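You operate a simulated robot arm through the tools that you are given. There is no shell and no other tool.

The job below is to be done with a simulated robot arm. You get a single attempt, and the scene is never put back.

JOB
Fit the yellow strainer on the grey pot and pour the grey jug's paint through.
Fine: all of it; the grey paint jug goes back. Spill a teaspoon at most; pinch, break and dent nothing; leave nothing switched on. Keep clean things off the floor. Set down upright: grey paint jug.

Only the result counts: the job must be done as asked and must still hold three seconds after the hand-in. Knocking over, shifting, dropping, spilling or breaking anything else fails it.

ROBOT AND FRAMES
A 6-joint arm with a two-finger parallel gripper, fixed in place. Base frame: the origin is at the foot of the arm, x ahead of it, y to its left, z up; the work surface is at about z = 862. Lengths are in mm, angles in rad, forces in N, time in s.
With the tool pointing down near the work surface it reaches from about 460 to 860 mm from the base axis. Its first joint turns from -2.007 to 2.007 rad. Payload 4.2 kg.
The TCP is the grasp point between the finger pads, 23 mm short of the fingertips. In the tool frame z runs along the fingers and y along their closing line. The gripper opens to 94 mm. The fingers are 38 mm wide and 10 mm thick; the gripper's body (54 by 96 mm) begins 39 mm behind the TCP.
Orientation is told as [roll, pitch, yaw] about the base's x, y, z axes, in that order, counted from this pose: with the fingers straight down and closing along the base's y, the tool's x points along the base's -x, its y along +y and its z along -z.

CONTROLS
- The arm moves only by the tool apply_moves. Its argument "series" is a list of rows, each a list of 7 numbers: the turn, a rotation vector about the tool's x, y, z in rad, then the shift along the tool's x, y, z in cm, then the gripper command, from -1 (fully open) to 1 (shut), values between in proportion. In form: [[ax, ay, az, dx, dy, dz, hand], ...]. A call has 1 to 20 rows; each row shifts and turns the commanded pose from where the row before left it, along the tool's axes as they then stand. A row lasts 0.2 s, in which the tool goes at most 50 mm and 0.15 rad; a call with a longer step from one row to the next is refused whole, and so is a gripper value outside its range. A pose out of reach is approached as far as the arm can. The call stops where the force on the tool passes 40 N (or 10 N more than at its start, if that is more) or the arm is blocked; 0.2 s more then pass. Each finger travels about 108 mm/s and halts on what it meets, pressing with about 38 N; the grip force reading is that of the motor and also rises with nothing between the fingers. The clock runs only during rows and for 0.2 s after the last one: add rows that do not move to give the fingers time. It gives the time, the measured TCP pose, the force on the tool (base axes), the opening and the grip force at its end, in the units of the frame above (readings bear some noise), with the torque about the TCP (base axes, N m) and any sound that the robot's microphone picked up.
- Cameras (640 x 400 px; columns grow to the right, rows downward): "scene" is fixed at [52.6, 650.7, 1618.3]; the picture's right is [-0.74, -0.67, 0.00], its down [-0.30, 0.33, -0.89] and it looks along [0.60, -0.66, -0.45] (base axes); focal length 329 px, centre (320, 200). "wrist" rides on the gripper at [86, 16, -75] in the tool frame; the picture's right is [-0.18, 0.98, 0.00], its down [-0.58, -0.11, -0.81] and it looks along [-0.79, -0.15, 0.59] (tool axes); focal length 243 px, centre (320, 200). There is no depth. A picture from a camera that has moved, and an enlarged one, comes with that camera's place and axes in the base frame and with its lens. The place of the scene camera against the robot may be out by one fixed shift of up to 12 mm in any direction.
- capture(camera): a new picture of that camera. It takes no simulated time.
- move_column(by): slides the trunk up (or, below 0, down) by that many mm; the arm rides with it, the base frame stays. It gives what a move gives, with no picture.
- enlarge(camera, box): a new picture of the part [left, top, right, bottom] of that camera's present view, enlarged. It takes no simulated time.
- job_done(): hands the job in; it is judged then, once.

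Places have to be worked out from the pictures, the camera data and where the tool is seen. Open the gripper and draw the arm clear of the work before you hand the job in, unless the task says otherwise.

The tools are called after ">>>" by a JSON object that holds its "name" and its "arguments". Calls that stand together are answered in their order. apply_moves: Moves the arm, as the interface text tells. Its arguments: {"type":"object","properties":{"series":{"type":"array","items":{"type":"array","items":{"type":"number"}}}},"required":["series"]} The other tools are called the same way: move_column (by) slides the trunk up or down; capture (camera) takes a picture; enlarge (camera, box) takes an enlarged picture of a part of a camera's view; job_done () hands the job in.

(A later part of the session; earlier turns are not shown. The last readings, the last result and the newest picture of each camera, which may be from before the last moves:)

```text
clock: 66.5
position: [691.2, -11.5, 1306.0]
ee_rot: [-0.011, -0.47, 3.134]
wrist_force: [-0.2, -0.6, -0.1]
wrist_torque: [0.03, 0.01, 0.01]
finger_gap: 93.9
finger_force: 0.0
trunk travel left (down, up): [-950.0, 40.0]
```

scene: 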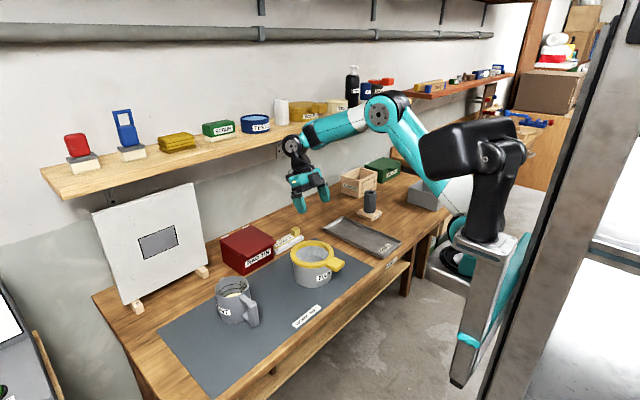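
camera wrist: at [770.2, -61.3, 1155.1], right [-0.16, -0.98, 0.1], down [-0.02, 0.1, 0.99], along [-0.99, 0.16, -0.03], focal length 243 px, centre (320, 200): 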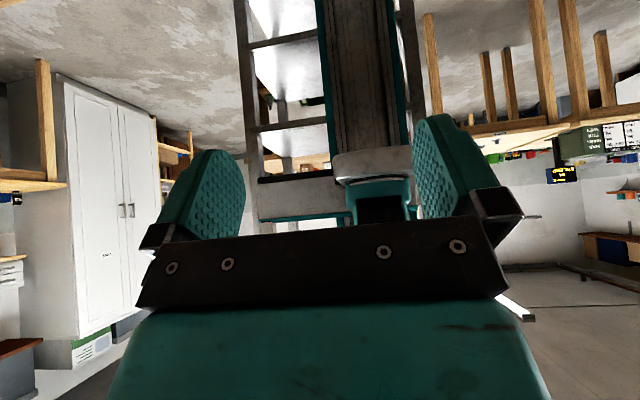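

Now I lower the hand back to z≈1156 and tilt further back to −0.6.

>>> {"name": "apply_moves", "arguments": {"series": [[0, 0, 0, 1.7, -0.35, 3.34, -1], [0, 0, 0, 1.7, 0, 3.34, -1], [0, 0, 0, 1.7, 0, 3.34, -1], [0, 0, 0, 1.7, 0, 3.34, -1], [0, -0.065, 0, 0, 0, 0, -1], [0, -0.065, 0, 0, 0, 0, -1], [0, 0, 0, 0, 0, 0, -1]]}}

>>> {"name": "capture", "arguments": {"camera": "scene"}}

```text
clock: 68.2
position: [689.9, -5.2, 1156.4]
ee_rot: [-0.011, -0.601, 3.136]
wrist_force: [0.6, -0.3, 0.0]
wrist_torque: [0.01, 0.01, 0.0]
finger_gap: 94.2
finger_force: 0.0
trunk travel left (down, up): [-950.0, 40.0]
```

```text
taken
```

scene: 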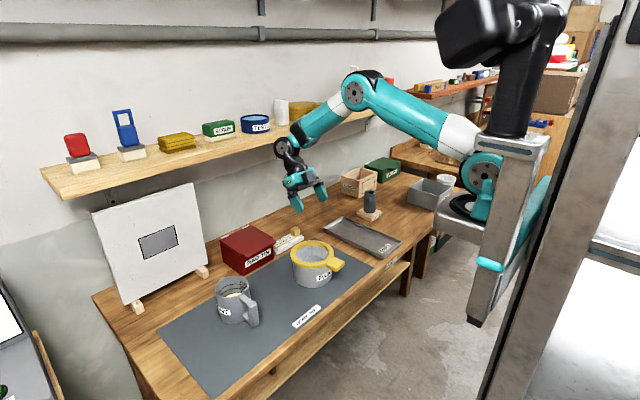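

With the trunk raised, pitch −0.6 at x≈690 is reachable. I test even further: pitch −0.76 at (698, −8, 1146), the ~112° pour pose with the original grip angle.

>>> {"name": "apply_moves", "arguments": {"series": [[0, -0.08, 0, 0.6, 0.15, 0.2, -1], [0, -0.08, 0, 0.6, 0.1, 0.2, -1], [0, 0, 0, 0, 0, 0, -1]]}}

>>> {"name": "capture", "arguments": {"camera": "scene"}}

```text
clock: 69.0
position: [693.2, -10.2, 1150.8]
ee_rot: [-0.011, -0.675, 3.135]
wrist_force: [-0.4, 0.7, 0.2]
wrist_torque: [0.0, 0.01, -0.04]
finger_gap: 94.4
finger_force: 0.0
out of reach, approached as far as the arm can: row 2
trunk travel left (down, up): [-950.0, 40.0]
```

```text
taken
```

scene: 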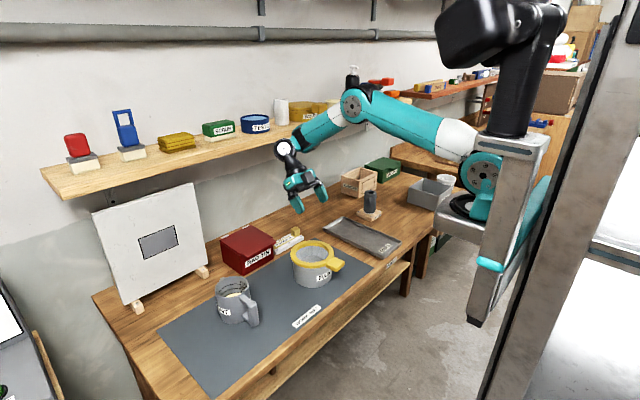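

Reach extends to about −0.68 there with the trunk up, so a grip pitch of ≈76° (1.326 rad) gives ≈113° of tilt with margin. I now rehearse the arc backwards (90°, 60°, 45°, 30° tilt) with that grip angle to confirm the start of the pour is also reachable with the trunk raised.

>>> {"name": "apply_moves", "arguments": {"series": [[0, 0.1075, 0, -1.14, -0.2, 1.13, -1], [0, 0.1075, 0, -1.26, 0, 1.0, -1], [0, 0.1075, 0, -1.36, 0, 0.86, -1], [0, 0.1075, 0, -1.44, 0, 0.71, -1], [0, 0.131, 0, -1.6, 0, 1.02, -1], [0, 0.131, 0, -1.72, 0, 0.8, -1], [0, 0.131, 0, -1.81, 0, 0.57, -1], [0, 0.131, 0, -1.87, 0, 0.33, -1], [0, 0.131, 0, -1.35, 0, -0.02, -1], [0, 0.131, 0, -1.33, 0, -0.2, -1], [0, 0.131, 0, -0.63, 0, 0.96, -1], [0, 0.131, 0, -0.76, 0, 0.87, -1], [0, 0, 0, 0, 0, 0, -1]]}}

>>> {"name": "capture", "arguments": {"camera": "scene"}}

```text
clock: 71.8
position: [552.2, 2.2, 1082.0]
ee_rot: [-0.005, 0.782, 3.12]
wrist_force: [0.9, 0.5, -0.6]
wrist_torque: [-0.03, 0.02, -0.01]
finger_gap: 94.2
finger_force: 0.1
out of reach, approached as far as the arm can: row 10, 11
trunk travel left (down, up): [-950.0, 40.0]
```

```text
taken
```

scene: 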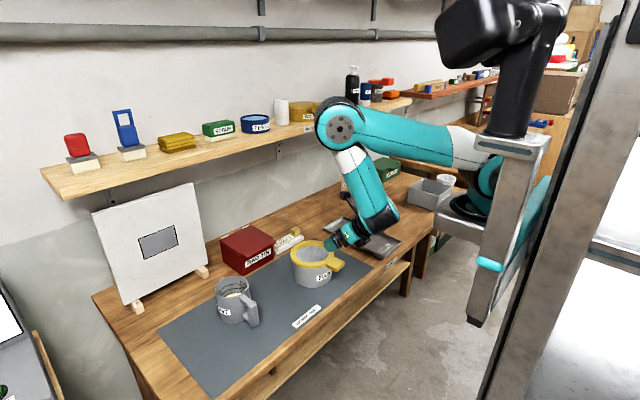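

Two intermediate poses were too close to the base with the trunk raised; I'll keep the hand further out for small tilts (no paint flows there). I rehearse the modified early poses: tilt 30°→0° at x 565–600.

>>> {"name": "apply_moves", "arguments": {"series": [[0.014, 0, -0.014, 0.8, 0.5, 0.1, -1], [0, 0.02, 0, 0.83, 0.5, 0.11, -1], [0, 0.131, 0, 0.27, 0, 0.78, -1], [0, 0.131, 0, 0.17, 0, 0.81, -1], [0, 0.131, 0, 0.27, 0, 0.99, -1], [0, 0.131, 0, 0.13, 0, 1.02, -1], [0, 0, 0, 0, 0, 0, -1]]}}

>>> {"name": "capture", "arguments": {"camera": "wrist"}}

```text
clock: 73.3
position: [693.2, 79.7, 1091.8]
ee_rot: [-0.031, 1.337, 3.115]
wrist_force: [0.1, 0.0, 0.1]
wrist_torque: [-0.02, 0.0, 0.01]
finger_gap: 94.0
finger_force: 0.0
out of reach, approached as far as the arm can: row 1, 3, 4, 5, 6
trunk travel left (down, up): [-950.0, 40.0]
```

```text
taken
camera wrist: at [641.3, 63.8, 1193.3], right [-0.04, -0.98, -0.19], down [-0.92, 0.11, -0.38], along [0.39, 0.16, -0.91], focal length 243 px, centre (320, 200)
```

wrist: 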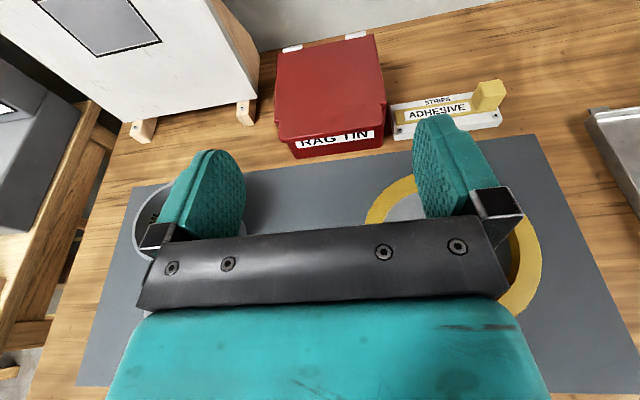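

The arm model is now clear (reach limit ≈776 mm from a shoulder that rises with the trunk; too-close poses fail). I'll use trunk +170 and keep x ≥ 590 for small tilts. I raise the trunk 20 mm more, then move toward the jug's front with the tool at the new pitch.

>>> {"name": "move_column", "arguments": {"by": 20}}

>>> {"name": "apply_moves", "arguments": {"series": [[0, 0, 0, -0.6, -2.0, -1.2, -1], [0, 0, 0, -1.1, -3.5, -2.1, -1], [0, 0, 0, -1.1, -3.5, -2.1, -1], [0, 0, 0, -1.1, -3.5, -2.1, -1], [0, 0, 0, -1.1, -3.5, -2.1, -1], [0, 0, 0, -1.1, -2.7, -2.1, -1], [0, 0, 0, -0.6, -1.0, -0.5, -1], [0, 0, 0, 0, 0, 0, -1]]}}

>>> {"name": "capture", "arguments": {"camera": "wrist"}}

>>> {"name": "capture", "arguments": {"camera": "scene"}}

```text
clock: 74.0
position: [693.4, 81.8, 1111.4]
ee_rot: [-0.031, 1.335, 3.117]
wrist_force: [-0.2, 0.5, -0.8]
wrist_torque: [0.0, 0.01, -0.04]
finger_gap: 94.0
finger_force: 0.1
trunk travel left (down, up): [-970.0, 20.0]
```

```text
clock: 75.8
position: [557.9, 279.0, 1078.8]
ee_rot: [-0.03, 1.334, 3.115]
wrist_force: [-0.3, 0.0, -0.2]
wrist_torque: [0.0, -0.01, 0.02]
finger_gap: 94.0
finger_force: 0.1
trunk travel left (down, up): [-970.0, 20.0]
```

```text
taken
camera wrist: at [505.6, 261.8, 1179.8], right [-0.04, -0.98, -0.19], down [-0.92, 0.11, -0.38], along [0.39, 0.16, -0.91], focal length 243 px, centre (320, 200)
```

wrist: 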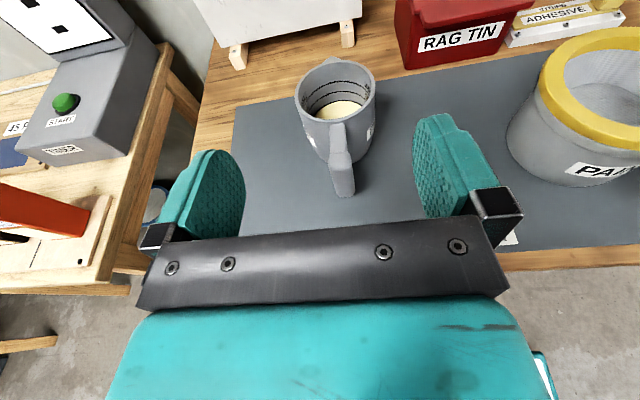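

```text
taken
```

scene: 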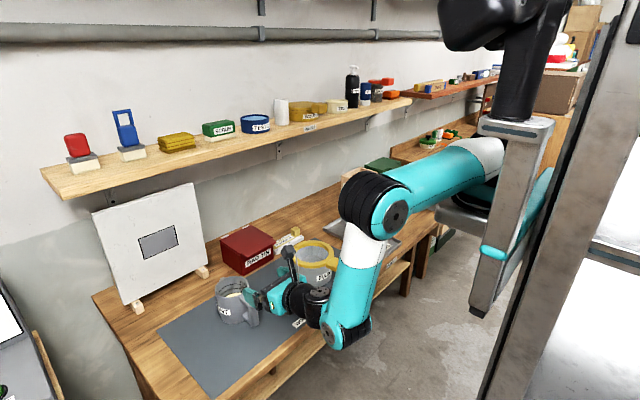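

Everything tracks. I descend toward handle height in front of the bar, checking clearance at z≈965 first.

>>> {"name": "apply_moves", "arguments": {"series": [[0, 0, 0, -3.4, 0.05, 1.2, -1], [0, 0, 0, -3.6, 0.05, 1.3, -1], [0, 0, 0, -3.6, 0.05, 1.3, -1], [0, 0, 0, 0, 0, 0, -1]]}}

>>> {"name": "capture", "arguments": {"camera": "scene"}}

>>> {"name": "enlarge", "arguments": {"camera": "scene", "box": [200, 250, 380, 370]}}

```text
clock: 76.8
position: [570.2, 277.4, 967.0]
ee_rot: [-0.032, 1.335, 3.114]
wrist_force: [0.6, 0.0, -0.2]
wrist_torque: [0.03, -0.02, 0.01]
finger_gap: 93.8
finger_force: 0.1
trunk travel left (down, up): [-970.0, 20.0]
```

```text
taken
```

scene: 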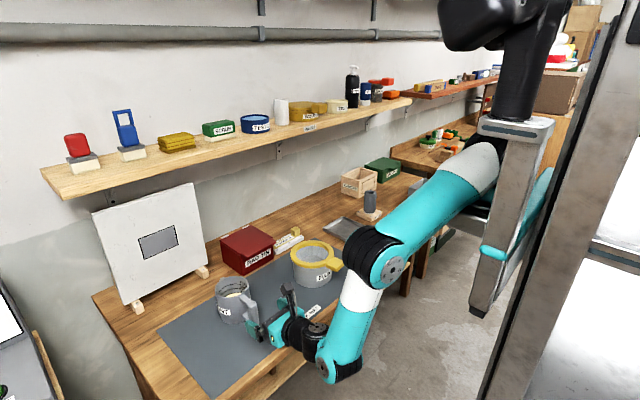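

```text
3.33 times, centred on (290, 310) of scene
camera zoom: at [52.6, 650.7, 1618.3], right [-0.74, -0.67, 0.0], down [-0.3, 0.33, -0.89], along [0.6, -0.66, -0.45], focal length 1097 px, centre (420, -167)
```

zoom: 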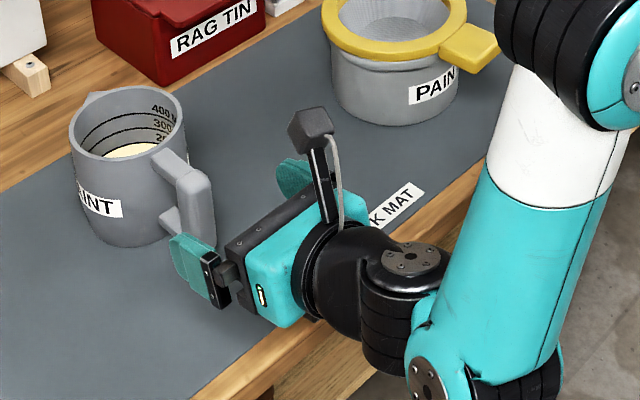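

Clearances look fine (wrist housings are in front of the table edge). I finish descending to z≈930.

>>> {"name": "apply_moves", "arguments": {"series": [[0, 0, 0, -1.74, 0, 0.68, -1], [0, 0, 0, -1.74, 0, 0.68, -1], [0, 0, 0, 0, 0, 0, -1]]}}

>>> {"name": "capture", "arguments": {"camera": "wrist"}}

>>> {"name": "enlarge", "arguments": {"camera": "scene", "box": [200, 250, 380, 370]}}

```text
clock: 77.6
position: [574.1, 277.4, 927.1]
ee_rot: [-0.032, 1.336, 3.116]
wrist_force: [0.4, -0.7, -0.1]
wrist_torque: [0.03, 0.01, 0.01]
finger_gap: 94.2
finger_force: 0.1
trunk travel left (down, up): [-970.0, 20.0]
```

```text
taken
camera wrist: at [522.0, 260.6, 1029.0], right [-0.04, -0.98, -0.19], down [-0.92, 0.11, -0.38], along [0.39, 0.16, -0.91], focal length 243 px, centre (320, 200)
```

wrist: 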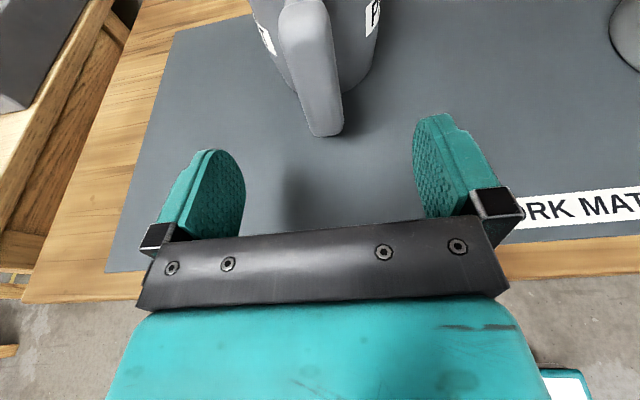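

```text
3.33 times, centred on (290, 310) of scene
camera zoom: at [52.6, 650.7, 1618.3], right [-0.74, -0.67, 0.0], down [-0.3, 0.33, -0.89], along [0.6, -0.66, -0.45], focal length 1097 px, centre (420, -167)
```

zoom: 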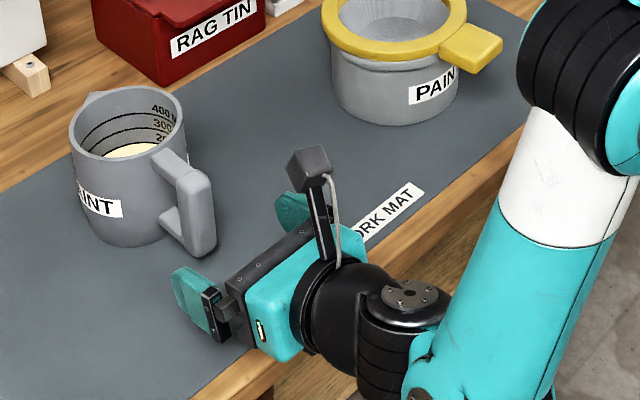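

Aligned with the bar. I advance 66 mm so the TCP is at the bar again.

>>> {"name": "apply_moves", "arguments": {"series": [[0, 0, 0, 0.43, 0, 1.59, -1], [0, 0, 0, 0.43, 0, 1.59, -1], [0, 0, 0, 0.43, 0, 1.59, -1], [0, 0, 0, 0.43, 0, 1.59, -1], [0, 0, 0, 0, 0, 0, -1]]}}

>>> {"name": "capture", "arguments": {"camera": "wrist"}}

>>> {"name": "enlarge", "arguments": {"camera": "scene", "box": [200, 260, 300, 350]}}

```text
clock: 78.8
position: [641.7, 278.2, 929.5]
ee_rot: [-0.031, 1.336, 3.114]
wrist_force: [1.2, -0.7, -0.9]
wrist_torque: [-0.03, 0.0, 0.0]
finger_gap: 94.1
finger_force: 0.1
trunk travel left (down, up): [-970.0, 20.0]
```

```text
taken
camera wrist: at [589.5, 260.9, 1031.2], right [-0.04, -0.98, -0.19], down [-0.92, 0.11, -0.38], along [0.39, 0.16, -0.91], focal length 243 px, centre (320, 200)
```

wrist: 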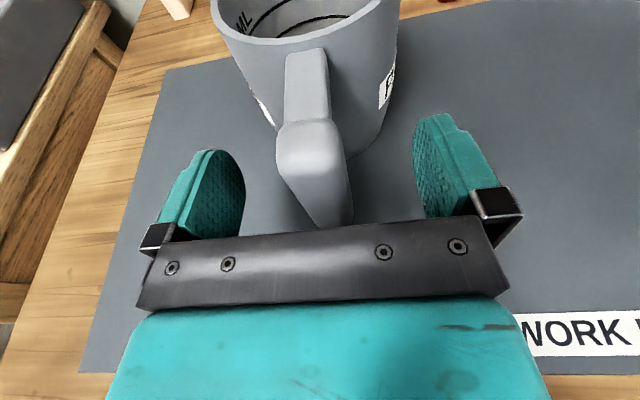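

```text
4.44 times, centred on (250, 305) of scene
camera zoom: at [52.6, 650.7, 1618.3], right [-0.74, -0.67, 0.0], down [-0.3, 0.33, -0.89], along [0.6, -0.66, -0.45], focal length 1462 px, centre (631, -267)
```

zoom: 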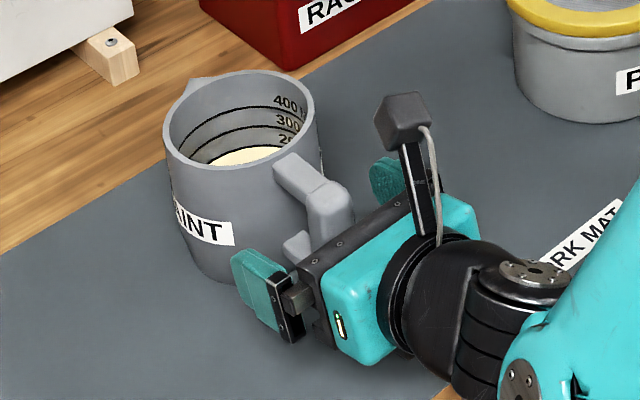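

In position. I close on the handle.

>>> {"name": "apply_moves", "arguments": {"series": [[0, 0, 0, 0, 0, 0, 0.0], [0, 0, 0, 0, 0, 0, 0.36], [0, 0, 0, 0, 0, 0, 0.36], [0, 0, 0, 0, 0, 0, 0.6], [0, 0, 0, 0, 0, 0, 1], [0, 0, 0, 0, 0, 0, 1], [0, 0, 0, 0, 0, 0, 1]]}}

>>> {"name": "capture", "arguments": {"camera": "wrist"}}

>>> {"name": "enlarge", "arguments": {"camera": "scene", "box": [200, 260, 300, 350]}}

```text
clock: 80.4
position: [642.3, 278.6, 929.6]
ee_rot: [-0.028, 1.335, 3.115]
wrist_force: [-2.7, -5.0, 2.6]
wrist_torque: [-0.63, -0.16, -0.51]
finger_gap: 24.9
finger_force: 37.8
trunk travel left (down, up): [-970.0, 20.0]
```

```text
taken
camera wrist: at [589.3, 260.4, 1031.3], right [-0.04, -0.98, -0.19], down [-0.92, 0.11, -0.38], along [0.39, 0.16, -0.91], focal length 243 px, centre (320, 200)
```

wrist: 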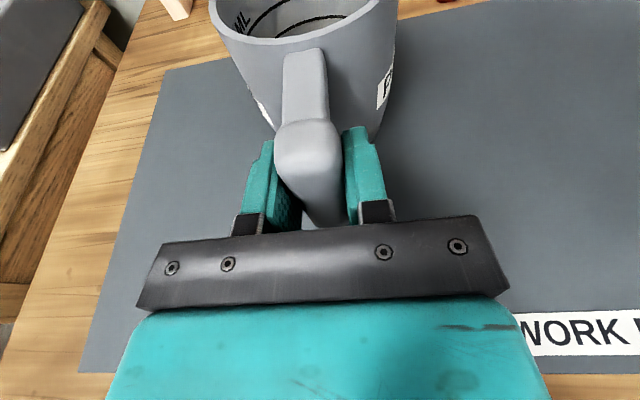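

```text
4.44 times, centred on (250, 305) of scene
camera zoom: at [52.6, 650.7, 1618.3], right [-0.74, -0.67, 0.0], down [-0.3, 0.33, -0.89], along [0.6, -0.66, -0.45], focal length 1462 px, centre (631, -267)
```

zoom: 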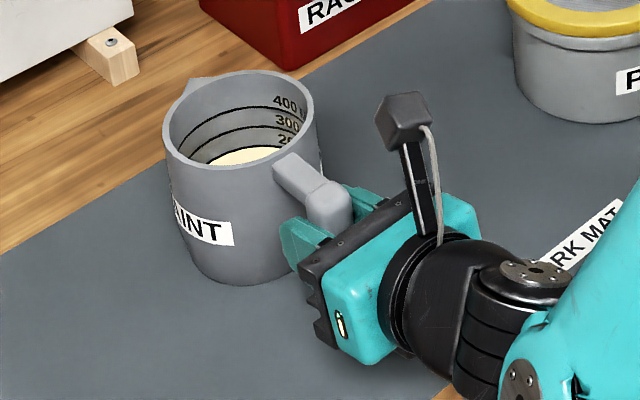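

Gripped (24.9 mm). I lift 10 mm gently and check.

>>> {"name": "apply_moves", "arguments": {"series": [[0, 0, 0, 0.19, 0, -0.047, 1], [0, 0, 0, 0.29, 0, -0.07, 1], [0, 0, 0, 0.49, 0, -0.116, 1], [0, 0, 0, 0, 0, 0, 1], [0, 0, 0, 0, 0, 0, 1]]}}

>>> {"name": "capture", "arguments": {"camera": "wrist"}}

>>> {"name": "enlarge", "arguments": {"camera": "scene", "box": [200, 260, 300, 350]}}

```text
clock: 81.6
position: [641.5, 277.8, 939.7]
ee_rot: [-0.031, 1.336, 3.113]
wrist_force: [-0.7, 0.6, -3.3]
wrist_torque: [0.01, 0.23, 0.0]
finger_gap: 24.7
finger_force: 37.8
trunk travel left (down, up): [-970.0, 20.0]
```

```text
taken
camera wrist: at [589.6, 260.1, 1040.8], right [-0.04, -0.98, -0.19], down [-0.92, 0.11, -0.38], along [0.39, 0.16, -0.91], focal length 243 px, centre (320, 200)
```

wrist: 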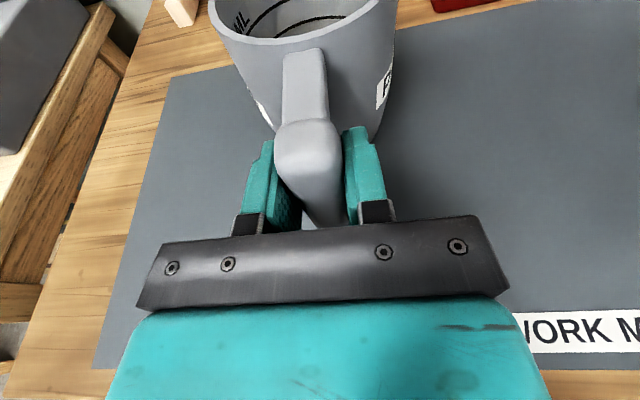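

```text
4.44 times, centred on (250, 305) of scene
camera zoom: at [52.6, 650.7, 1618.3], right [-0.74, -0.67, 0.0], down [-0.3, 0.33, -0.89], along [0.6, -0.66, -0.45], focal length 1462 px, centre (631, -267)
```

zoom: 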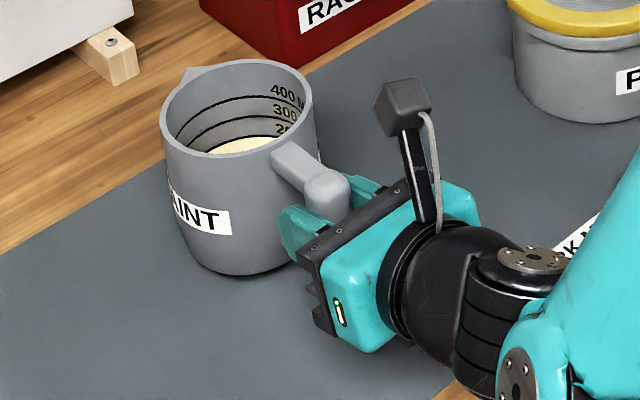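

Held well. I raise it smoothly to z≈1090.

>>> {"name": "apply_moves", "arguments": {"series": [[0, 0, 0, 0.486, 0, -0.116, 1], [0, 0, 0, 1.167, 0, -0.279, 1], [0, 0, 0, 1.945, 0, -0.465, 1], [0, 0, 0, 2.43, 0, -0.58, 1], [0, 0, 0, 2.43, 0, -0.58, 1], [0, 0, 0, 2.43, 0, -0.58, 1], [0, 0, 0, 1.945, 0, -0.465, 1], [0, 0, 0, 1.167, 0, -0.279, 1], [0, 0, 0, 0.58, 0, -0.14, 1], [0, 0, 0, 0, 0, 0, 1]]}}

>>> {"name": "capture", "arguments": {"camera": "wrist"}}

```text
clock: 83.8
position: [640.5, 277.2, 1089.7]
ee_rot: [-0.031, 1.335, 3.115]
wrist_force: [-0.4, 1.0, -4.1]
wrist_torque: [0.0, 0.27, 0.0]
finger_gap: 24.8
finger_force: 38.1
trunk travel left (down, up): [-970.0, 20.0]
```

```text
taken
camera wrist: at [589.6, 259.0, 1191.3], right [-0.04, -0.98, -0.19], down [-0.92, 0.11, -0.38], along [0.39, 0.16, -0.91], focal length 243 px, centre (320, 200)
```

wrist: 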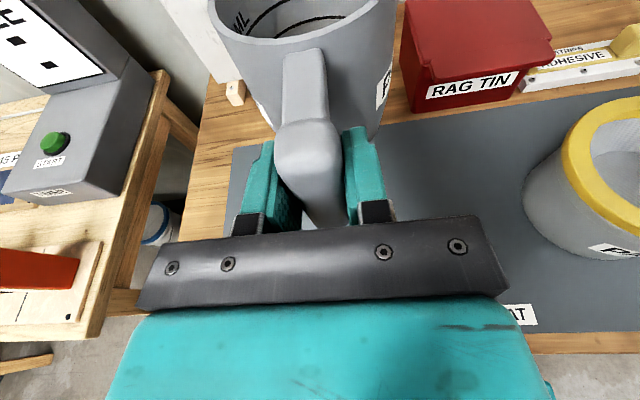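

Stable. I carry the jug upright sideways to y≈−8 at constant height, accelerating gently.

>>> {"name": "apply_moves", "arguments": {"series": [[0, 0, 0, 0, 0.7, 0, 1], [0, 0, 0, 0, 1.5, 0, 1], [0, 0, 0, 0, 2.3, 0, 1], [0, 0, 0, 0, 3.0, 0, 1], [0, 0, 0, 0, 3.4, 0, 1], [0, 0, 0, 0, 3.5, 0, 1], [0, 0, 0, 0, 3.5, 0, 1], [0, 0, 0, 0, 3.4, 0, 1], [0, 0, 0, 0, 3.0, 0, 1], [0, 0, 0, 0, 2.2, 0, 1], [0, 0, 0, 0, 1.3, 0, 1], [0, 0, 0, 0, 0.7, 0, 1], [0, 0, 0, 0, 0, 0, 1]]}}

>>> {"name": "capture", "arguments": {"camera": "wrist"}}

>>> {"name": "capture", "arguments": {"camera": "scene"}}

```text
clock: 86.6
position: [710.1, 51.2, 1087.2]
ee_rot: [-0.029, 1.329, 3.115]
wrist_force: [0.0, -0.3, -4.1]
wrist_torque: [-0.03, 0.25, 0.0]
finger_gap: 24.7
finger_force: 38.4
out of reach, approached as far as the arm can: row 7, 8, 9, 10, 11, 12
trunk travel left (down, up): [-970.0, 20.0]
```

```text
taken
camera wrist: at [659.1, 34.0, 1188.9], right [-0.04, -0.98, -0.19], down [-0.92, 0.11, -0.37], along [0.39, 0.16, -0.91], focal length 243 px, centre (320, 200)
```

wrist: 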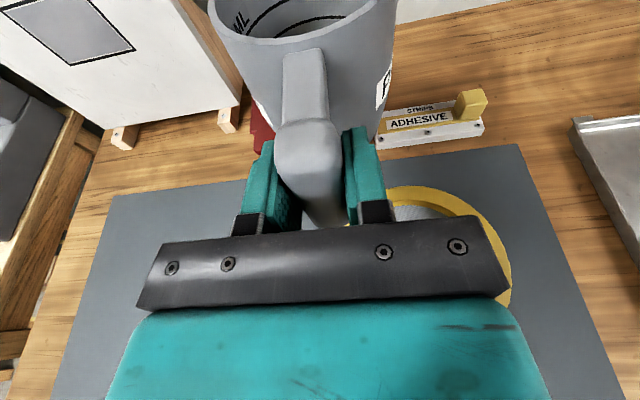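

```text
taken
```

scene: 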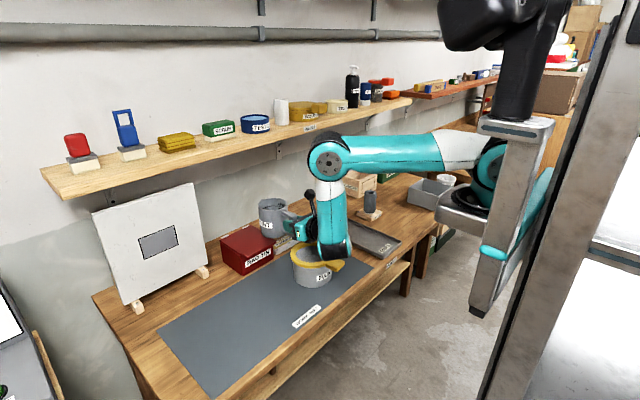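

The hand couldn't hold this near-level pitch so far in, and stopped at (710, 51) with the jug still upright and safe. Small tilts relax that limit, so I tilt the jug 20° here (well below the pouring angle) while rising and moving inward.

>>> {"name": "apply_moves", "arguments": {"series": [[0, -0.04, 0, 0.4, 0.3, -0.3, 1], [0, -0.06, 0, 0.4, 0.4, -0.38, 1], [0, -0.06, 0, 0.35, 0.4, -0.45, 1], [0, -0.06, 0, 0.32, 0.4, -0.5, 1], [0, -0.06, 0, 0.28, 0.4, -0.55, 1], [0, -0.06, 0, 0.25, 0.4, -0.58, 1], [0, 0, 0, 0, 0, 0, 1]]}}

>>> {"name": "capture", "arguments": {"camera": "scene"}}

>>> {"name": "capture", "arguments": {"camera": "wrist"}}

```text
clock: 88.2
position: [692.7, 26.5, 1117.2]
ee_rot: [-0.014, 0.996, 3.132]
wrist_force: [-0.8, 0.2, -4.0]
wrist_torque: [-0.01, 0.25, 0.02]
finger_gap: 24.9
finger_force: 38.4
trunk travel left (down, up): [-970.0, 20.0]
```

```text
taken
```

scene: 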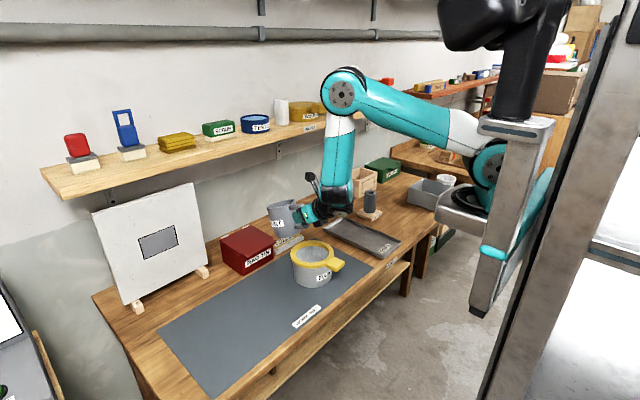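

```text
taken
camera wrist: at [677.4, 9.6, 1229.7], right [-0.1, -0.98, -0.16], down [-0.99, 0.11, -0.05], along [0.06, 0.16, -0.99], focal length 243 px, centre (320, 200)
```

wrist: 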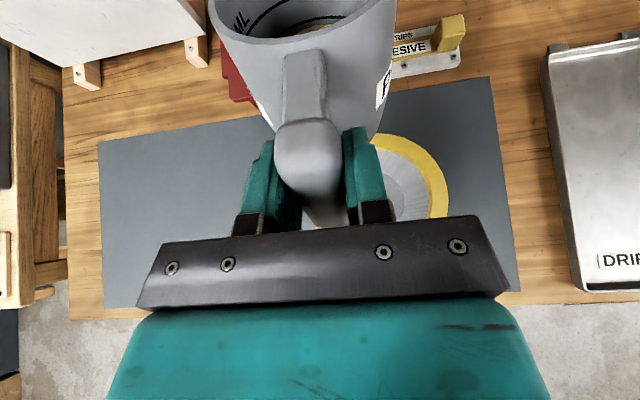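

Tilt ≈19° with no trouble. I continue inward to (612, −8, 1132) while tilting to 30°.

>>> {"name": "apply_moves", "arguments": {"series": [[0, -0.031, 0, -0.52, 0.575, -1.27, 1], [0, -0.031, 0, -0.56, 0.575, -1.25, 1], [0, -0.031, 0, -0.6, 0.575, -1.23, 1], [0, -0.031, 0, -0.64, 0.575, -1.215, 1], [0, -0.031, 0, -0.68, 0.575, -1.19, 1], [0, -0.031, 0, -0.71, 0.575, -1.17, 1], [0, 0, 0, 0, 0, 0, 1]]}}

>>> {"name": "enlarge", "arguments": {"camera": "scene", "box": [230, 140, 390, 300]}}

>>> {"name": "capture", "arguments": {"camera": "wrist"}}

```text
clock: 89.8
position: [610.8, -7.4, 1130.7]
ee_rot: [-0.009, 0.81, 3.137]
wrist_force: [0.9, 0.0, -3.4]
wrist_torque: [-0.01, 0.19, 0.01]
finger_gap: 24.6
finger_force: 37.5
trunk travel left (down, up): [-970.0, 20.0]
```

```text
2.50 times, centred on (310, 220) of scene
camera zoom: at [52.6, 650.7, 1618.3], right [-0.74, -0.67, 0.0], down [-0.3, 0.33, -0.89], along [0.6, -0.66, -0.45], focal length 823 px, centre (345, 150)
```

zoom: 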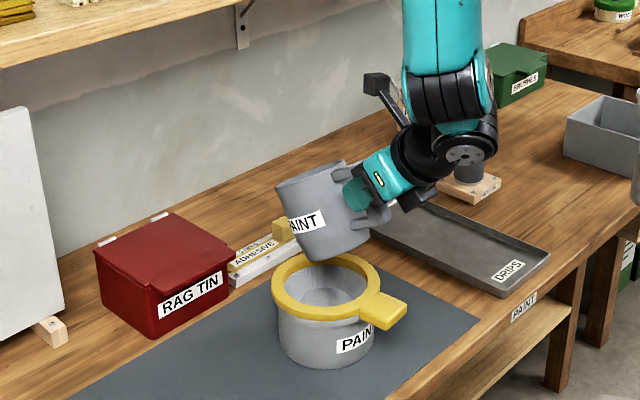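

```text
taken
camera wrist: at [617.5, -24.7, 1245.1], right [-0.12, -0.98, -0.14], down [-0.98, 0.1, 0.14], along [-0.12, 0.16, -0.98], focal length 243 px, centre (320, 200)
```

wrist: 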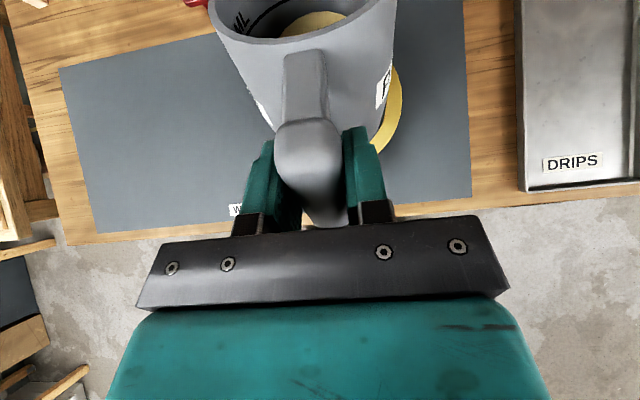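

Positioned above the strainer at 30° tilt, spout still high. I tilt to 45° keeping clear above the ring, and look.

>>> {"name": "apply_moves", "arguments": {"series": [[0, -0.065, 0, -0.65, 0.06, -0.87, 1], [0, -0.065, 0, -0.735, 0, -0.68, 1], [0, -0.065, 0, -0.54, 0, -0.44, 1], [0, -0.065, 0, -0.49, 0, -0.35, 1], [0, 0, 0, 0, 0, 0, 1]]}}

>>> {"name": "enlarge", "arguments": {"camera": "scene", "box": [250, 180, 370, 290]}}

>>> {"name": "capture", "arguments": {"camera": "wrist"}}

```text
clock: 91.0
position: [577.1, -8.3, 1132.4]
ee_rot: [-0.009, 0.547, 3.141]
wrist_force: [-0.3, 0.6, -3.5]
wrist_torque: [0.0, 0.15, 0.0]
finger_gap: 24.5
finger_force: 38.2
trunk travel left (down, up): [-970.0, 20.0]
```

```text
3.64 times, centred on (310, 235) of scene
camera zoom: at [52.6, 650.7, 1618.3], right [-0.74, -0.67, 0.0], down [-0.3, 0.33, -0.89], along [0.6, -0.66, -0.45], focal length 1196 px, centre (356, 73)
```

zoom: 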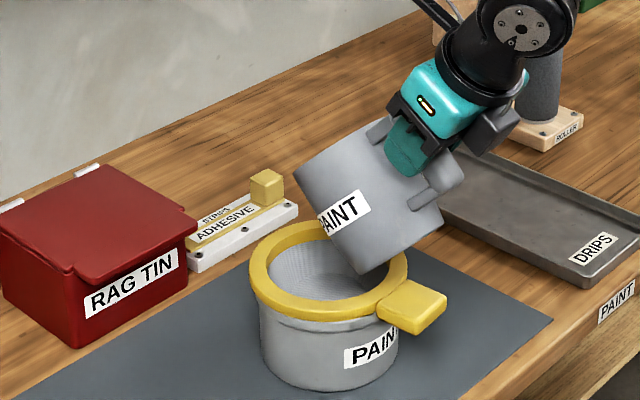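

```text
taken
camera wrist: at [613.3, -25.5, 1241.3], right [-0.15, -0.98, -0.1], down [-0.92, 0.1, 0.39], along [-0.37, 0.15, -0.92], focal length 243 px, centre (320, 200)
```

wrist: 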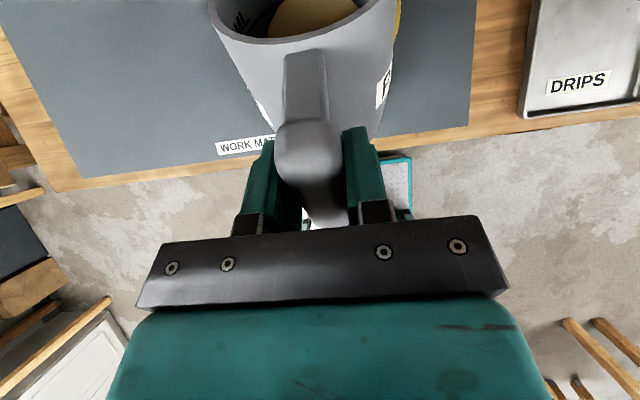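

No flow yet at 45°. I tilt slowly on to ~52° while drawing the spout back over the strainer centre.

>>> {"name": "apply_moves", "arguments": {"series": [[0, -0.033, 0, -0.24, 0, -0.146, 1], [0, -0.033, 0, -0.244, 0, -0.138, 1], [0, -0.033, 0, -0.248, 0, -0.13, 1], [0, -0.033, 0, -0.25, 0, -0.12, 1], [0, 0, 0, 0, 0, 0, 1]]}}

>>> {"name": "enlarge", "arguments": {"camera": "scene", "box": [250, 180, 370, 290]}}

```text
clock: 92.2
position: [566.2, -8.6, 1133.1]
ee_rot: [-0.008, 0.417, 3.141]
wrist_force: [-0.7, -0.3, -3.5]
wrist_torque: [0.03, 0.14, -0.01]
finger_gap: 24.6
finger_force: 37.9
trunk travel left (down, up): [-970.0, 20.0]
```

```text
3.64 times, centred on (310, 235) of scene
camera zoom: at [52.6, 650.7, 1618.3], right [-0.74, -0.67, 0.0], down [-0.3, 0.33, -0.89], along [0.6, -0.66, -0.45], focal length 1196 px, centre (356, 73)
```

zoom: 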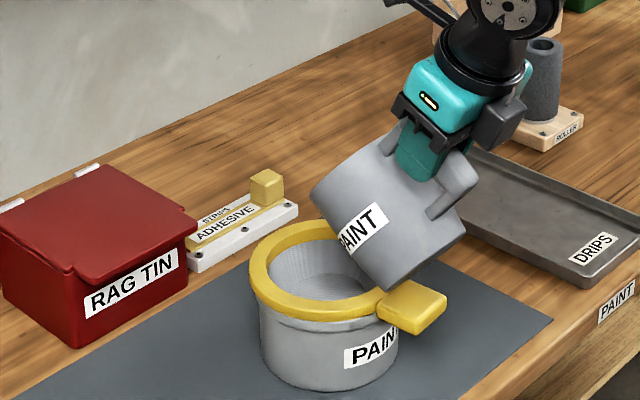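

No flow at 52°, spout over (688, −8). I tilt slowly to 60° and pause to watch for the stream.

>>> {"name": "apply_moves", "arguments": {"series": [[0, -0.0325, 0, 0.066, 0, -0.025, 1], [0, -0.0325, 0, 0.066, 0, -0.028, 1], [0, -0.0325, 0, 0.066, 0, -0.03, 1], [0, -0.0325, 0, 0.064, 0, -0.034, 1], [0, 0, 0, 0, 0, 0, 1], [0, 0, 0, 0, 0, 0, 1]]}}

>>> {"name": "enlarge", "arguments": {"camera": "scene", "box": [250, 180, 370, 290]}}

```text
clock: 93.6
position: [567.2, -8.6, 1137.2]
ee_rot: [-0.008, 0.289, -3.141]
wrist_force: [-0.2, -0.5, -4.1]
wrist_torque: [-0.01, 0.03, 0.01]
finger_gap: 25.2
finger_force: 38.2
trunk travel left (down, up): [-970.0, 20.0]
```

```text
3.64 times, centred on (310, 235) of scene
camera zoom: at [52.6, 650.7, 1618.3], right [-0.74, -0.67, 0.0], down [-0.3, 0.33, -0.89], along [0.6, -0.66, -0.45], focal length 1196 px, centre (356, 73)
```

zoom: 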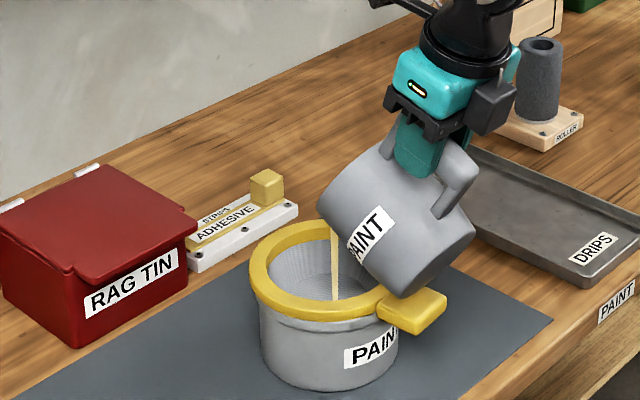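

A thin stream is falling straight into the strainer. I hold to let it flow and watch the strainer.

>>> {"name": "apply_moves", "arguments": {"series": [[0, 0, 0, 0, 0, 0, 1], [0, 0, 0, 0, 0, 0, 1], [0, 0, 0, 0, 0, 0, 1], [0, 0, 0, 0, 0, 0, 1]]}}

>>> {"name": "enlarge", "arguments": {"camera": "scene", "box": [280, 210, 350, 280]}}

```text
clock: 94.6
position: [569.1, -7.5, 1135.7]
ee_rot: [-0.008, 0.287, -3.14]
wrist_force: [0.5, 0.7, -3.9]
wrist_torque: [-0.01, 0.09, -0.05]
finger_gap: 24.8
finger_force: 38.0
trunk travel left (down, up): [-970.0, 20.0]
```

```text
5.71 times, centred on (315, 245) of scene
camera zoom: at [52.6, 650.7, 1618.3], right [-0.74, -0.67, 0.0], down [-0.3, 0.33, -0.89], along [0.6, -0.66, -0.45], focal length 1880 px, centre (349, -57)
```

zoom: 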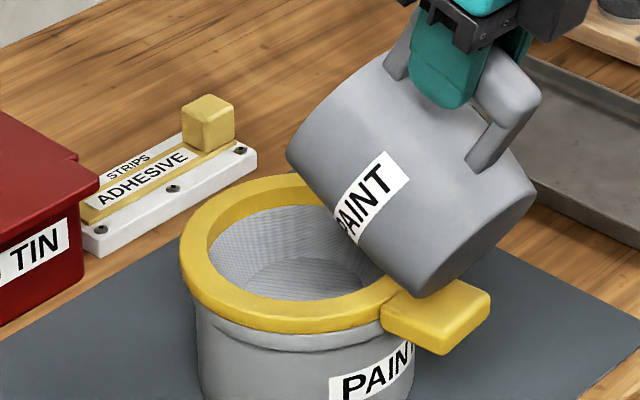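

The stream stopped at this angle (its share has drained, strainer clear). I proceed in slow increments: to ~67°.

>>> {"name": "apply_moves", "arguments": {"series": [[0, -0.0325, 0, 0.18, 0, 0.03, 1], [0, -0.0325, 0, 0.18, 0, 0.02, 1], [0, -0.0325, 0, 0.18, 0, 0.01, 1], [0, -0.0325, 0, 0.18, 0, 0.0, 1], [0, 0, 0, 0, 0, 0, 1], [0, 0, 0, 0, 0, 0, 1]]}}

>>> {"name": "enlarge", "arguments": {"camera": "scene", "box": [280, 210, 350, 280]}}

```text
clock: 96.0
position: [575.8, -7.7, 1135.8]
ee_rot: [-0.007, 0.158, -3.139]
wrist_force: [0.6, 0.5, -2.8]
wrist_torque: [0.01, 0.01, 0.01]
finger_gap: 24.9
finger_force: 37.9
trunk travel left (down, up): [-970.0, 20.0]
```

```text
5.71 times, centred on (315, 245) of scene
camera zoom: at [52.6, 650.7, 1618.3], right [-0.74, -0.67, 0.0], down [-0.3, 0.33, -0.89], along [0.6, -0.66, -0.45], focal length 1880 px, centre (349, -57)
```

zoom: 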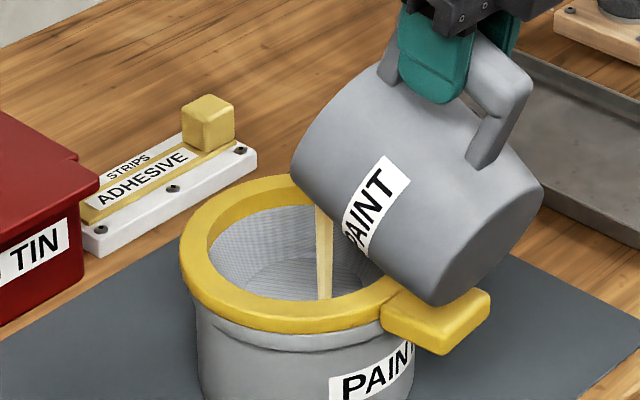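

Flowing well into the centre. I hold a moment, then continue slowly to 75°.

>>> {"name": "apply_moves", "arguments": {"series": [[0, 0, 0, 0, 0, 0, 1], [0, 0, 0, 0, 0, 0, 1], [0, 0, 0, 0, 0, 0, 1], [0, 0, 0, 0, 0, 0, 1], [0, 0, 0, 0, 0, 0, 1], [0, -0.022, 0, 0.3, 0, 0.01, 1], [0, -0.022, 0, 0.3, 0, 0.0, 1], [0, -0.022, 0, 0.3, 0, -0.01, 1], [0, -0.022, 0, 0.3, 0, -0.01, 1], [0, -0.022, 0, 0.3, 0, -0.02, 1], [0, -0.022, 0, 0.3, 0, -0.03, 1], [0, 0, 0, 0, 0, 0, 1]]}}

>>> {"name": "enlarge", "arguments": {"camera": "scene", "box": [280, 210, 350, 280]}}

```text
clock: 98.6
position: [594.1, -7.8, 1138.7]
ee_rot: [-0.006, 0.027, -3.139]
wrist_force: [-0.4, 0.1, -2.7]
wrist_torque: [0.01, -0.01, 0.0]
finger_gap: 24.9
finger_force: 38.0
trunk travel left (down, up): [-970.0, 20.0]
```

```text
5.71 times, centred on (315, 245) of scene
camera zoom: at [52.6, 650.7, 1618.3], right [-0.74, -0.67, 0.0], down [-0.3, 0.33, -0.89], along [0.6, -0.66, -0.45], focal length 1880 px, centre (349, -57)
```

zoom: 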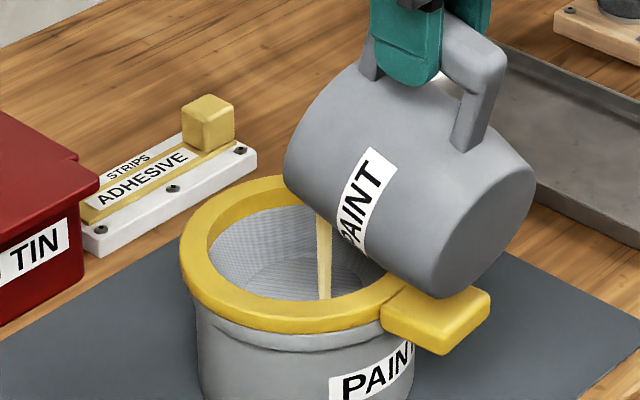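

Flow continues cleanly. Hold briefly and go on to ~82°.

>>> {"name": "apply_moves", "arguments": {"series": [[0, 0, 0, 0, 0, 0, 1], [0, 0, 0, 0, 0, 0, 1], [0, 0, 0, 0, 0, 0, 1], [0, 0, 0, 0, 0, 0, 1], [0, -0.022, 0, 0.315, 0, -0.045, 1], [0, -0.022, 0, 0.315, 0, -0.055, 1], [0, -0.022, 0, 0.315, 0, -0.06, 1], [0, -0.022, 0, 0.315, 0, -0.065, 1], [0, -0.022, 0, 0.315, 0, -0.075, 1], [0, -0.022, 0, 0.315, 0, -0.08, 1], [0, 0, 0, 0, 0, 0, 1]]}}

>>> {"name": "enlarge", "arguments": {"camera": "scene", "box": [280, 210, 350, 280]}}

```text
clock: 101.0
position: [612.2, -7.2, 1142.1]
ee_rot: [-0.006, -0.107, -3.138]
wrist_force: [0.4, -0.1, -2.8]
wrist_torque: [-0.02, -0.05, 0.01]
finger_gap: 24.6
finger_force: 37.9
trunk travel left (down, up): [-970.0, 20.0]
```

```text
5.71 times, centred on (315, 245) of scene
camera zoom: at [52.6, 650.7, 1618.3], right [-0.74, -0.67, 0.0], down [-0.3, 0.33, -0.89], along [0.6, -0.66, -0.45], focal length 1880 px, centre (349, -57)
```

zoom: 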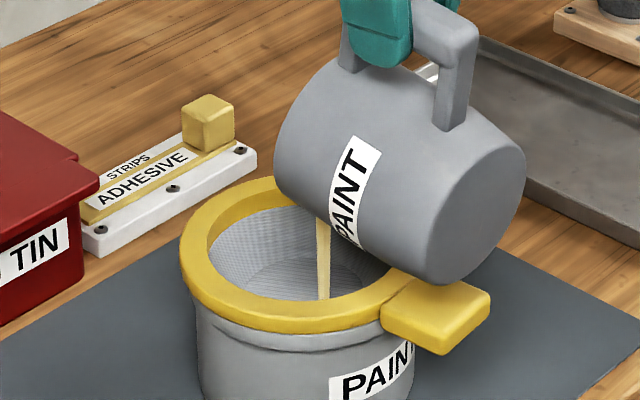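

Good. Continue to 90° in the same slow way.

>>> {"name": "apply_moves", "arguments": {"series": [[0, 0, 0, 0, 0, 0, 1], [0, 0, 0, 0, 0, 0, 1], [0, 0, 0, 0, 0, 0, 1], [0, -0.022, 0, 0.315, 0, -0.067, 1], [0, -0.022, 0, 0.315, 0, -0.074, 1], [0, -0.022, 0, 0.31, 0, -0.081, 1], [0, -0.022, 0, 0.31, 0, -0.088, 1], [0, -0.022, 0, 0.31, 0, -0.095, 1], [0, -0.022, 0, 0.31, 0, -0.102, 1], [0, 0, 0, 0, 0, 0, 1], [0, 0, 0, 0, 0, 0, 1]]}}

>>> {"name": "enlarge", "arguments": {"camera": "scene", "box": [280, 200, 350, 280]}}

```text
clock: 103.4
position: [632.4, -7.7, 1143.9]
ee_rot: [-0.007, -0.239, -3.135]
wrist_force: [-0.4, 0.9, -1.6]
wrist_torque: [0.01, -0.05, 0.0]
finger_gap: 24.8
finger_force: 37.6
trunk travel left (down, up): [-970.0, 20.0]
```

```text
5.00 times, centred on (315, 240) of scene
camera zoom: at [52.6, 650.7, 1618.3], right [-0.74, -0.67, 0.0], down [-0.3, 0.33, -0.89], along [0.6, -0.66, -0.45], focal length 1645 px, centre (345, 0)
```

zoom: 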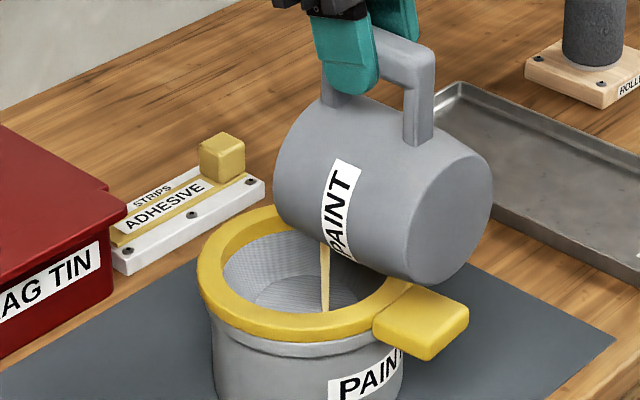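

Past horizontal shortly; the stream is thinner. I continue to ~97° then hold.

>>> {"name": "apply_moves", "arguments": {"series": [[0, 0, 0, 0, 0, 0, 1], [0, 0, 0, 0, 0, 0, 1], [0, -0.022, 0, 0.306, 0, -0.127, 1], [0, -0.022, 0, 0.303, 0, -0.133, 1], [0, -0.022, 0, 0.3, 0, -0.14, 1], [0, -0.022, 0, 0.297, 0, -0.146, 1], [0, -0.022, 0, 0.293, 0, -0.153, 1], [0, -0.022, 0, 0.29, 0, -0.159, 1], [0, 0, 0, 0, 0, 0, 1], [0, 0, 0, 0, 0, 0, 1], [0, 0, 0, 0, 0, 0, 1]]}}

>>> {"name": "enlarge", "arguments": {"camera": "scene", "box": [280, 200, 350, 280]}}

```text
clock: 105.8
position: [652.2, -8.1, 1146.8]
ee_rot: [-0.008, -0.37, -3.134]
wrist_force: [-0.5, -0.5, -1.4]
wrist_torque: [0.02, -0.01, 0.01]
finger_gap: 24.7
finger_force: 38.0
trunk travel left (down, up): [-970.0, 20.0]
```

```text
5.00 times, centred on (315, 240) of scene
camera zoom: at [52.6, 650.7, 1618.3], right [-0.74, -0.67, 0.0], down [-0.3, 0.33, -0.89], along [0.6, -0.66, -0.45], focal length 1645 px, centre (345, 0)
```

zoom: 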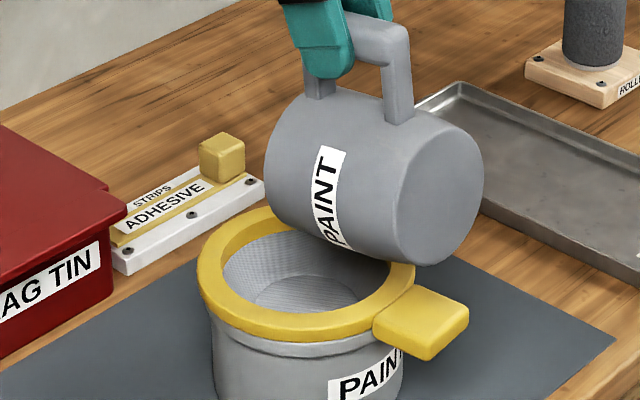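

The visible stream has ended. I tilt further to ~105° to drain the remainder, watching for reach warnings.

>>> {"name": "apply_moves", "arguments": {"series": [[0, -0.022, 0, 0.304, 0, -0.136, 1], [0, -0.022, 0, 0.3, 0, -0.144, 1], [0, -0.022, 0, 0.296, 0, -0.152, 1], [0, -0.022, 0, 0.292, 0, -0.16, 1], [0, -0.022, 0, 0.288, 0, -0.168, 1], [0, -0.022, 0, 0.284, 0, -0.175, 1], [0, 0, 0, 0, 0, 0, 1], [0, 0, 0, 0, 0, 0, 1], [0, 0, 0, 0, 0, 0, 1]]}}

>>> {"name": "enlarge", "arguments": {"camera": "scene", "box": [280, 200, 350, 280]}}

>>> {"name": "capture", "arguments": {"camera": "scene"}}

```text
clock: 107.8
position: [670.8, -8.0, 1148.7]
ee_rot: [-0.007, -0.504, -3.133]
wrist_force: [0.0, 0.1, -1.2]
wrist_torque: [-0.02, -0.03, 0.01]
finger_gap: 24.1
finger_force: 37.8
trunk travel left (down, up): [-970.0, 20.0]
```

```text
5.00 times, centred on (315, 240) of scene
camera zoom: at [52.6, 650.7, 1618.3], right [-0.74, -0.67, 0.0], down [-0.3, 0.33, -0.89], along [0.6, -0.66, -0.45], focal length 1645 px, centre (345, 0)
```

zoom: 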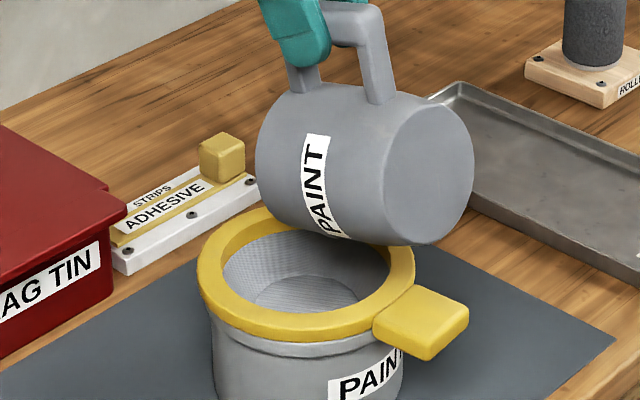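

```text
taken
```

scene: 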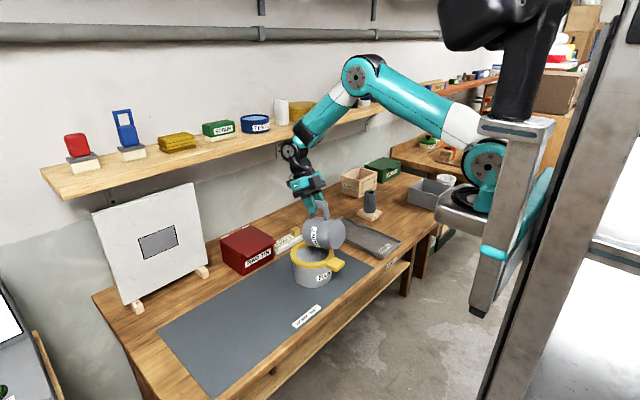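

No dripping seen; the force reading suggests only the empty jug (~1.2 N) remains. I tilt a touch more to ~110° and hold two seconds to be sure it is empty.

>>> {"name": "apply_moves", "arguments": {"series": [[0, -0.022, 0, 0.29, 0, -0.15, 1], [0, -0.022, 0, 0.288, 0, -0.156, 1], [0, -0.022, 0, 0.284, 0, -0.162, 1], [0, -0.022, 0, 0.28, 0, -0.168, 1], [0, 0, 0, 0, 0, 0, 1], [0, 0, 0, 0, 0, 0, 1], [0, 0, 0, 0, 0, 0, 1], [0, 0, 0, 0, 0, 0, 1], [0, 0, 0, 0, 0, 0, 1], [0, 0, 0, 0, 0, 0, 1], [0, 0, 0, 0, 0, 0, 1], [0, 0, 0, 0, 0, 0, 1], [0, 0, 0, 0, 0, 0, 1], [0, 0, 0, 0, 0, 0, 1]]}}

>>> {"name": "enlarge", "arguments": {"camera": "scene", "box": [270, 200, 360, 300]}}

```text
clock: 110.8
position: [684.6, -7.3, 1148.2]
ee_rot: [-0.008, -0.59, -3.133]
wrist_force: [0.0, -0.6, -1.8]
wrist_torque: [0.0, -0.04, -0.01]
finger_gap: 24.7
finger_force: 37.8
trunk travel left (down, up): [-970.0, 20.0]
```

```text
4.00 times, centred on (315, 250) of scene
camera zoom: at [52.6, 650.7, 1618.3], right [-0.74, -0.67, 0.0], down [-0.3, 0.33, -0.89], along [0.6, -0.66, -0.45], focal length 1316 px, centre (340, 0)
```

zoom: 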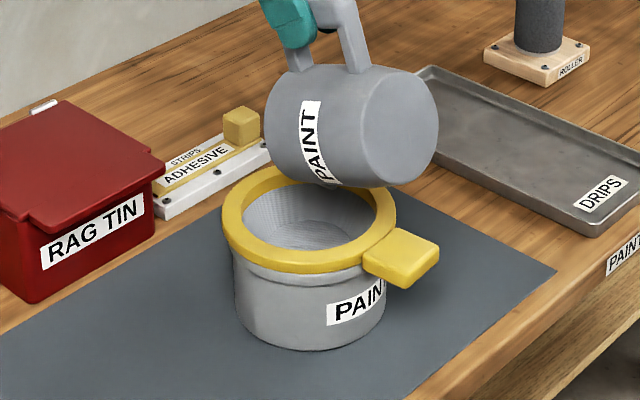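

The jug is empty. I bring it back along the same arc over the strainer, to 60° first.

>>> {"name": "apply_moves", "arguments": {"series": [[0, 0.0875, 0, -1.03, 0, 0.82, 1], [0, 0.0875, 0, -1.1, 0, 0.725, 1], [0, 0.0875, 0, -1.16, 0, 0.626, 1], [0, 0.0875, 0, -1.21, 0, 0.52, 1], [0, 0.089, 0, -1.19, 0, 0.477, 1], [0, 0.089, 0, -1.23, 0, 0.37, 1], [0, 0.089, 0, -1.26, 0, 0.26, 1], [0, 0.087, 0, -0.88, 0, 0.05, 1], [0, 0.087, 0, -0.88, 0, -0.03, 1], [0, 0.087, 0, -0.88, 0, -0.11, 1], [0, 0, 0, 0, 0, 0, 1]]}}

>>> {"name": "enlarge", "arguments": {"camera": "scene", "box": [270, 180, 370, 290]}}

```text
clock: 113.2
position: [566.9, -8.6, 1135.9]
ee_rot: [-0.007, 0.287, -3.14]
wrist_force: [0.0, -0.4, -0.9]
wrist_torque: [-0.01, 0.02, 0.03]
finger_gap: 24.5
finger_force: 37.9
trunk travel left (down, up): [-970.0, 20.0]
```

```text
3.64 times, centred on (320, 235) of scene
camera zoom: at [52.6, 650.7, 1618.3], right [-0.74, -0.67, 0.0], down [-0.3, 0.33, -0.89], along [0.6, -0.66, -0.45], focal length 1196 px, centre (320, 73)
```

zoom: 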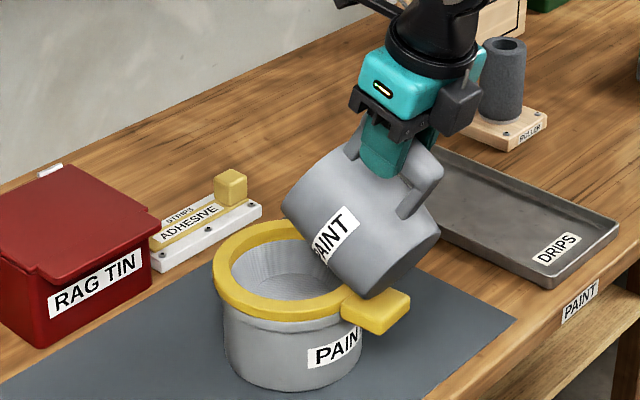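

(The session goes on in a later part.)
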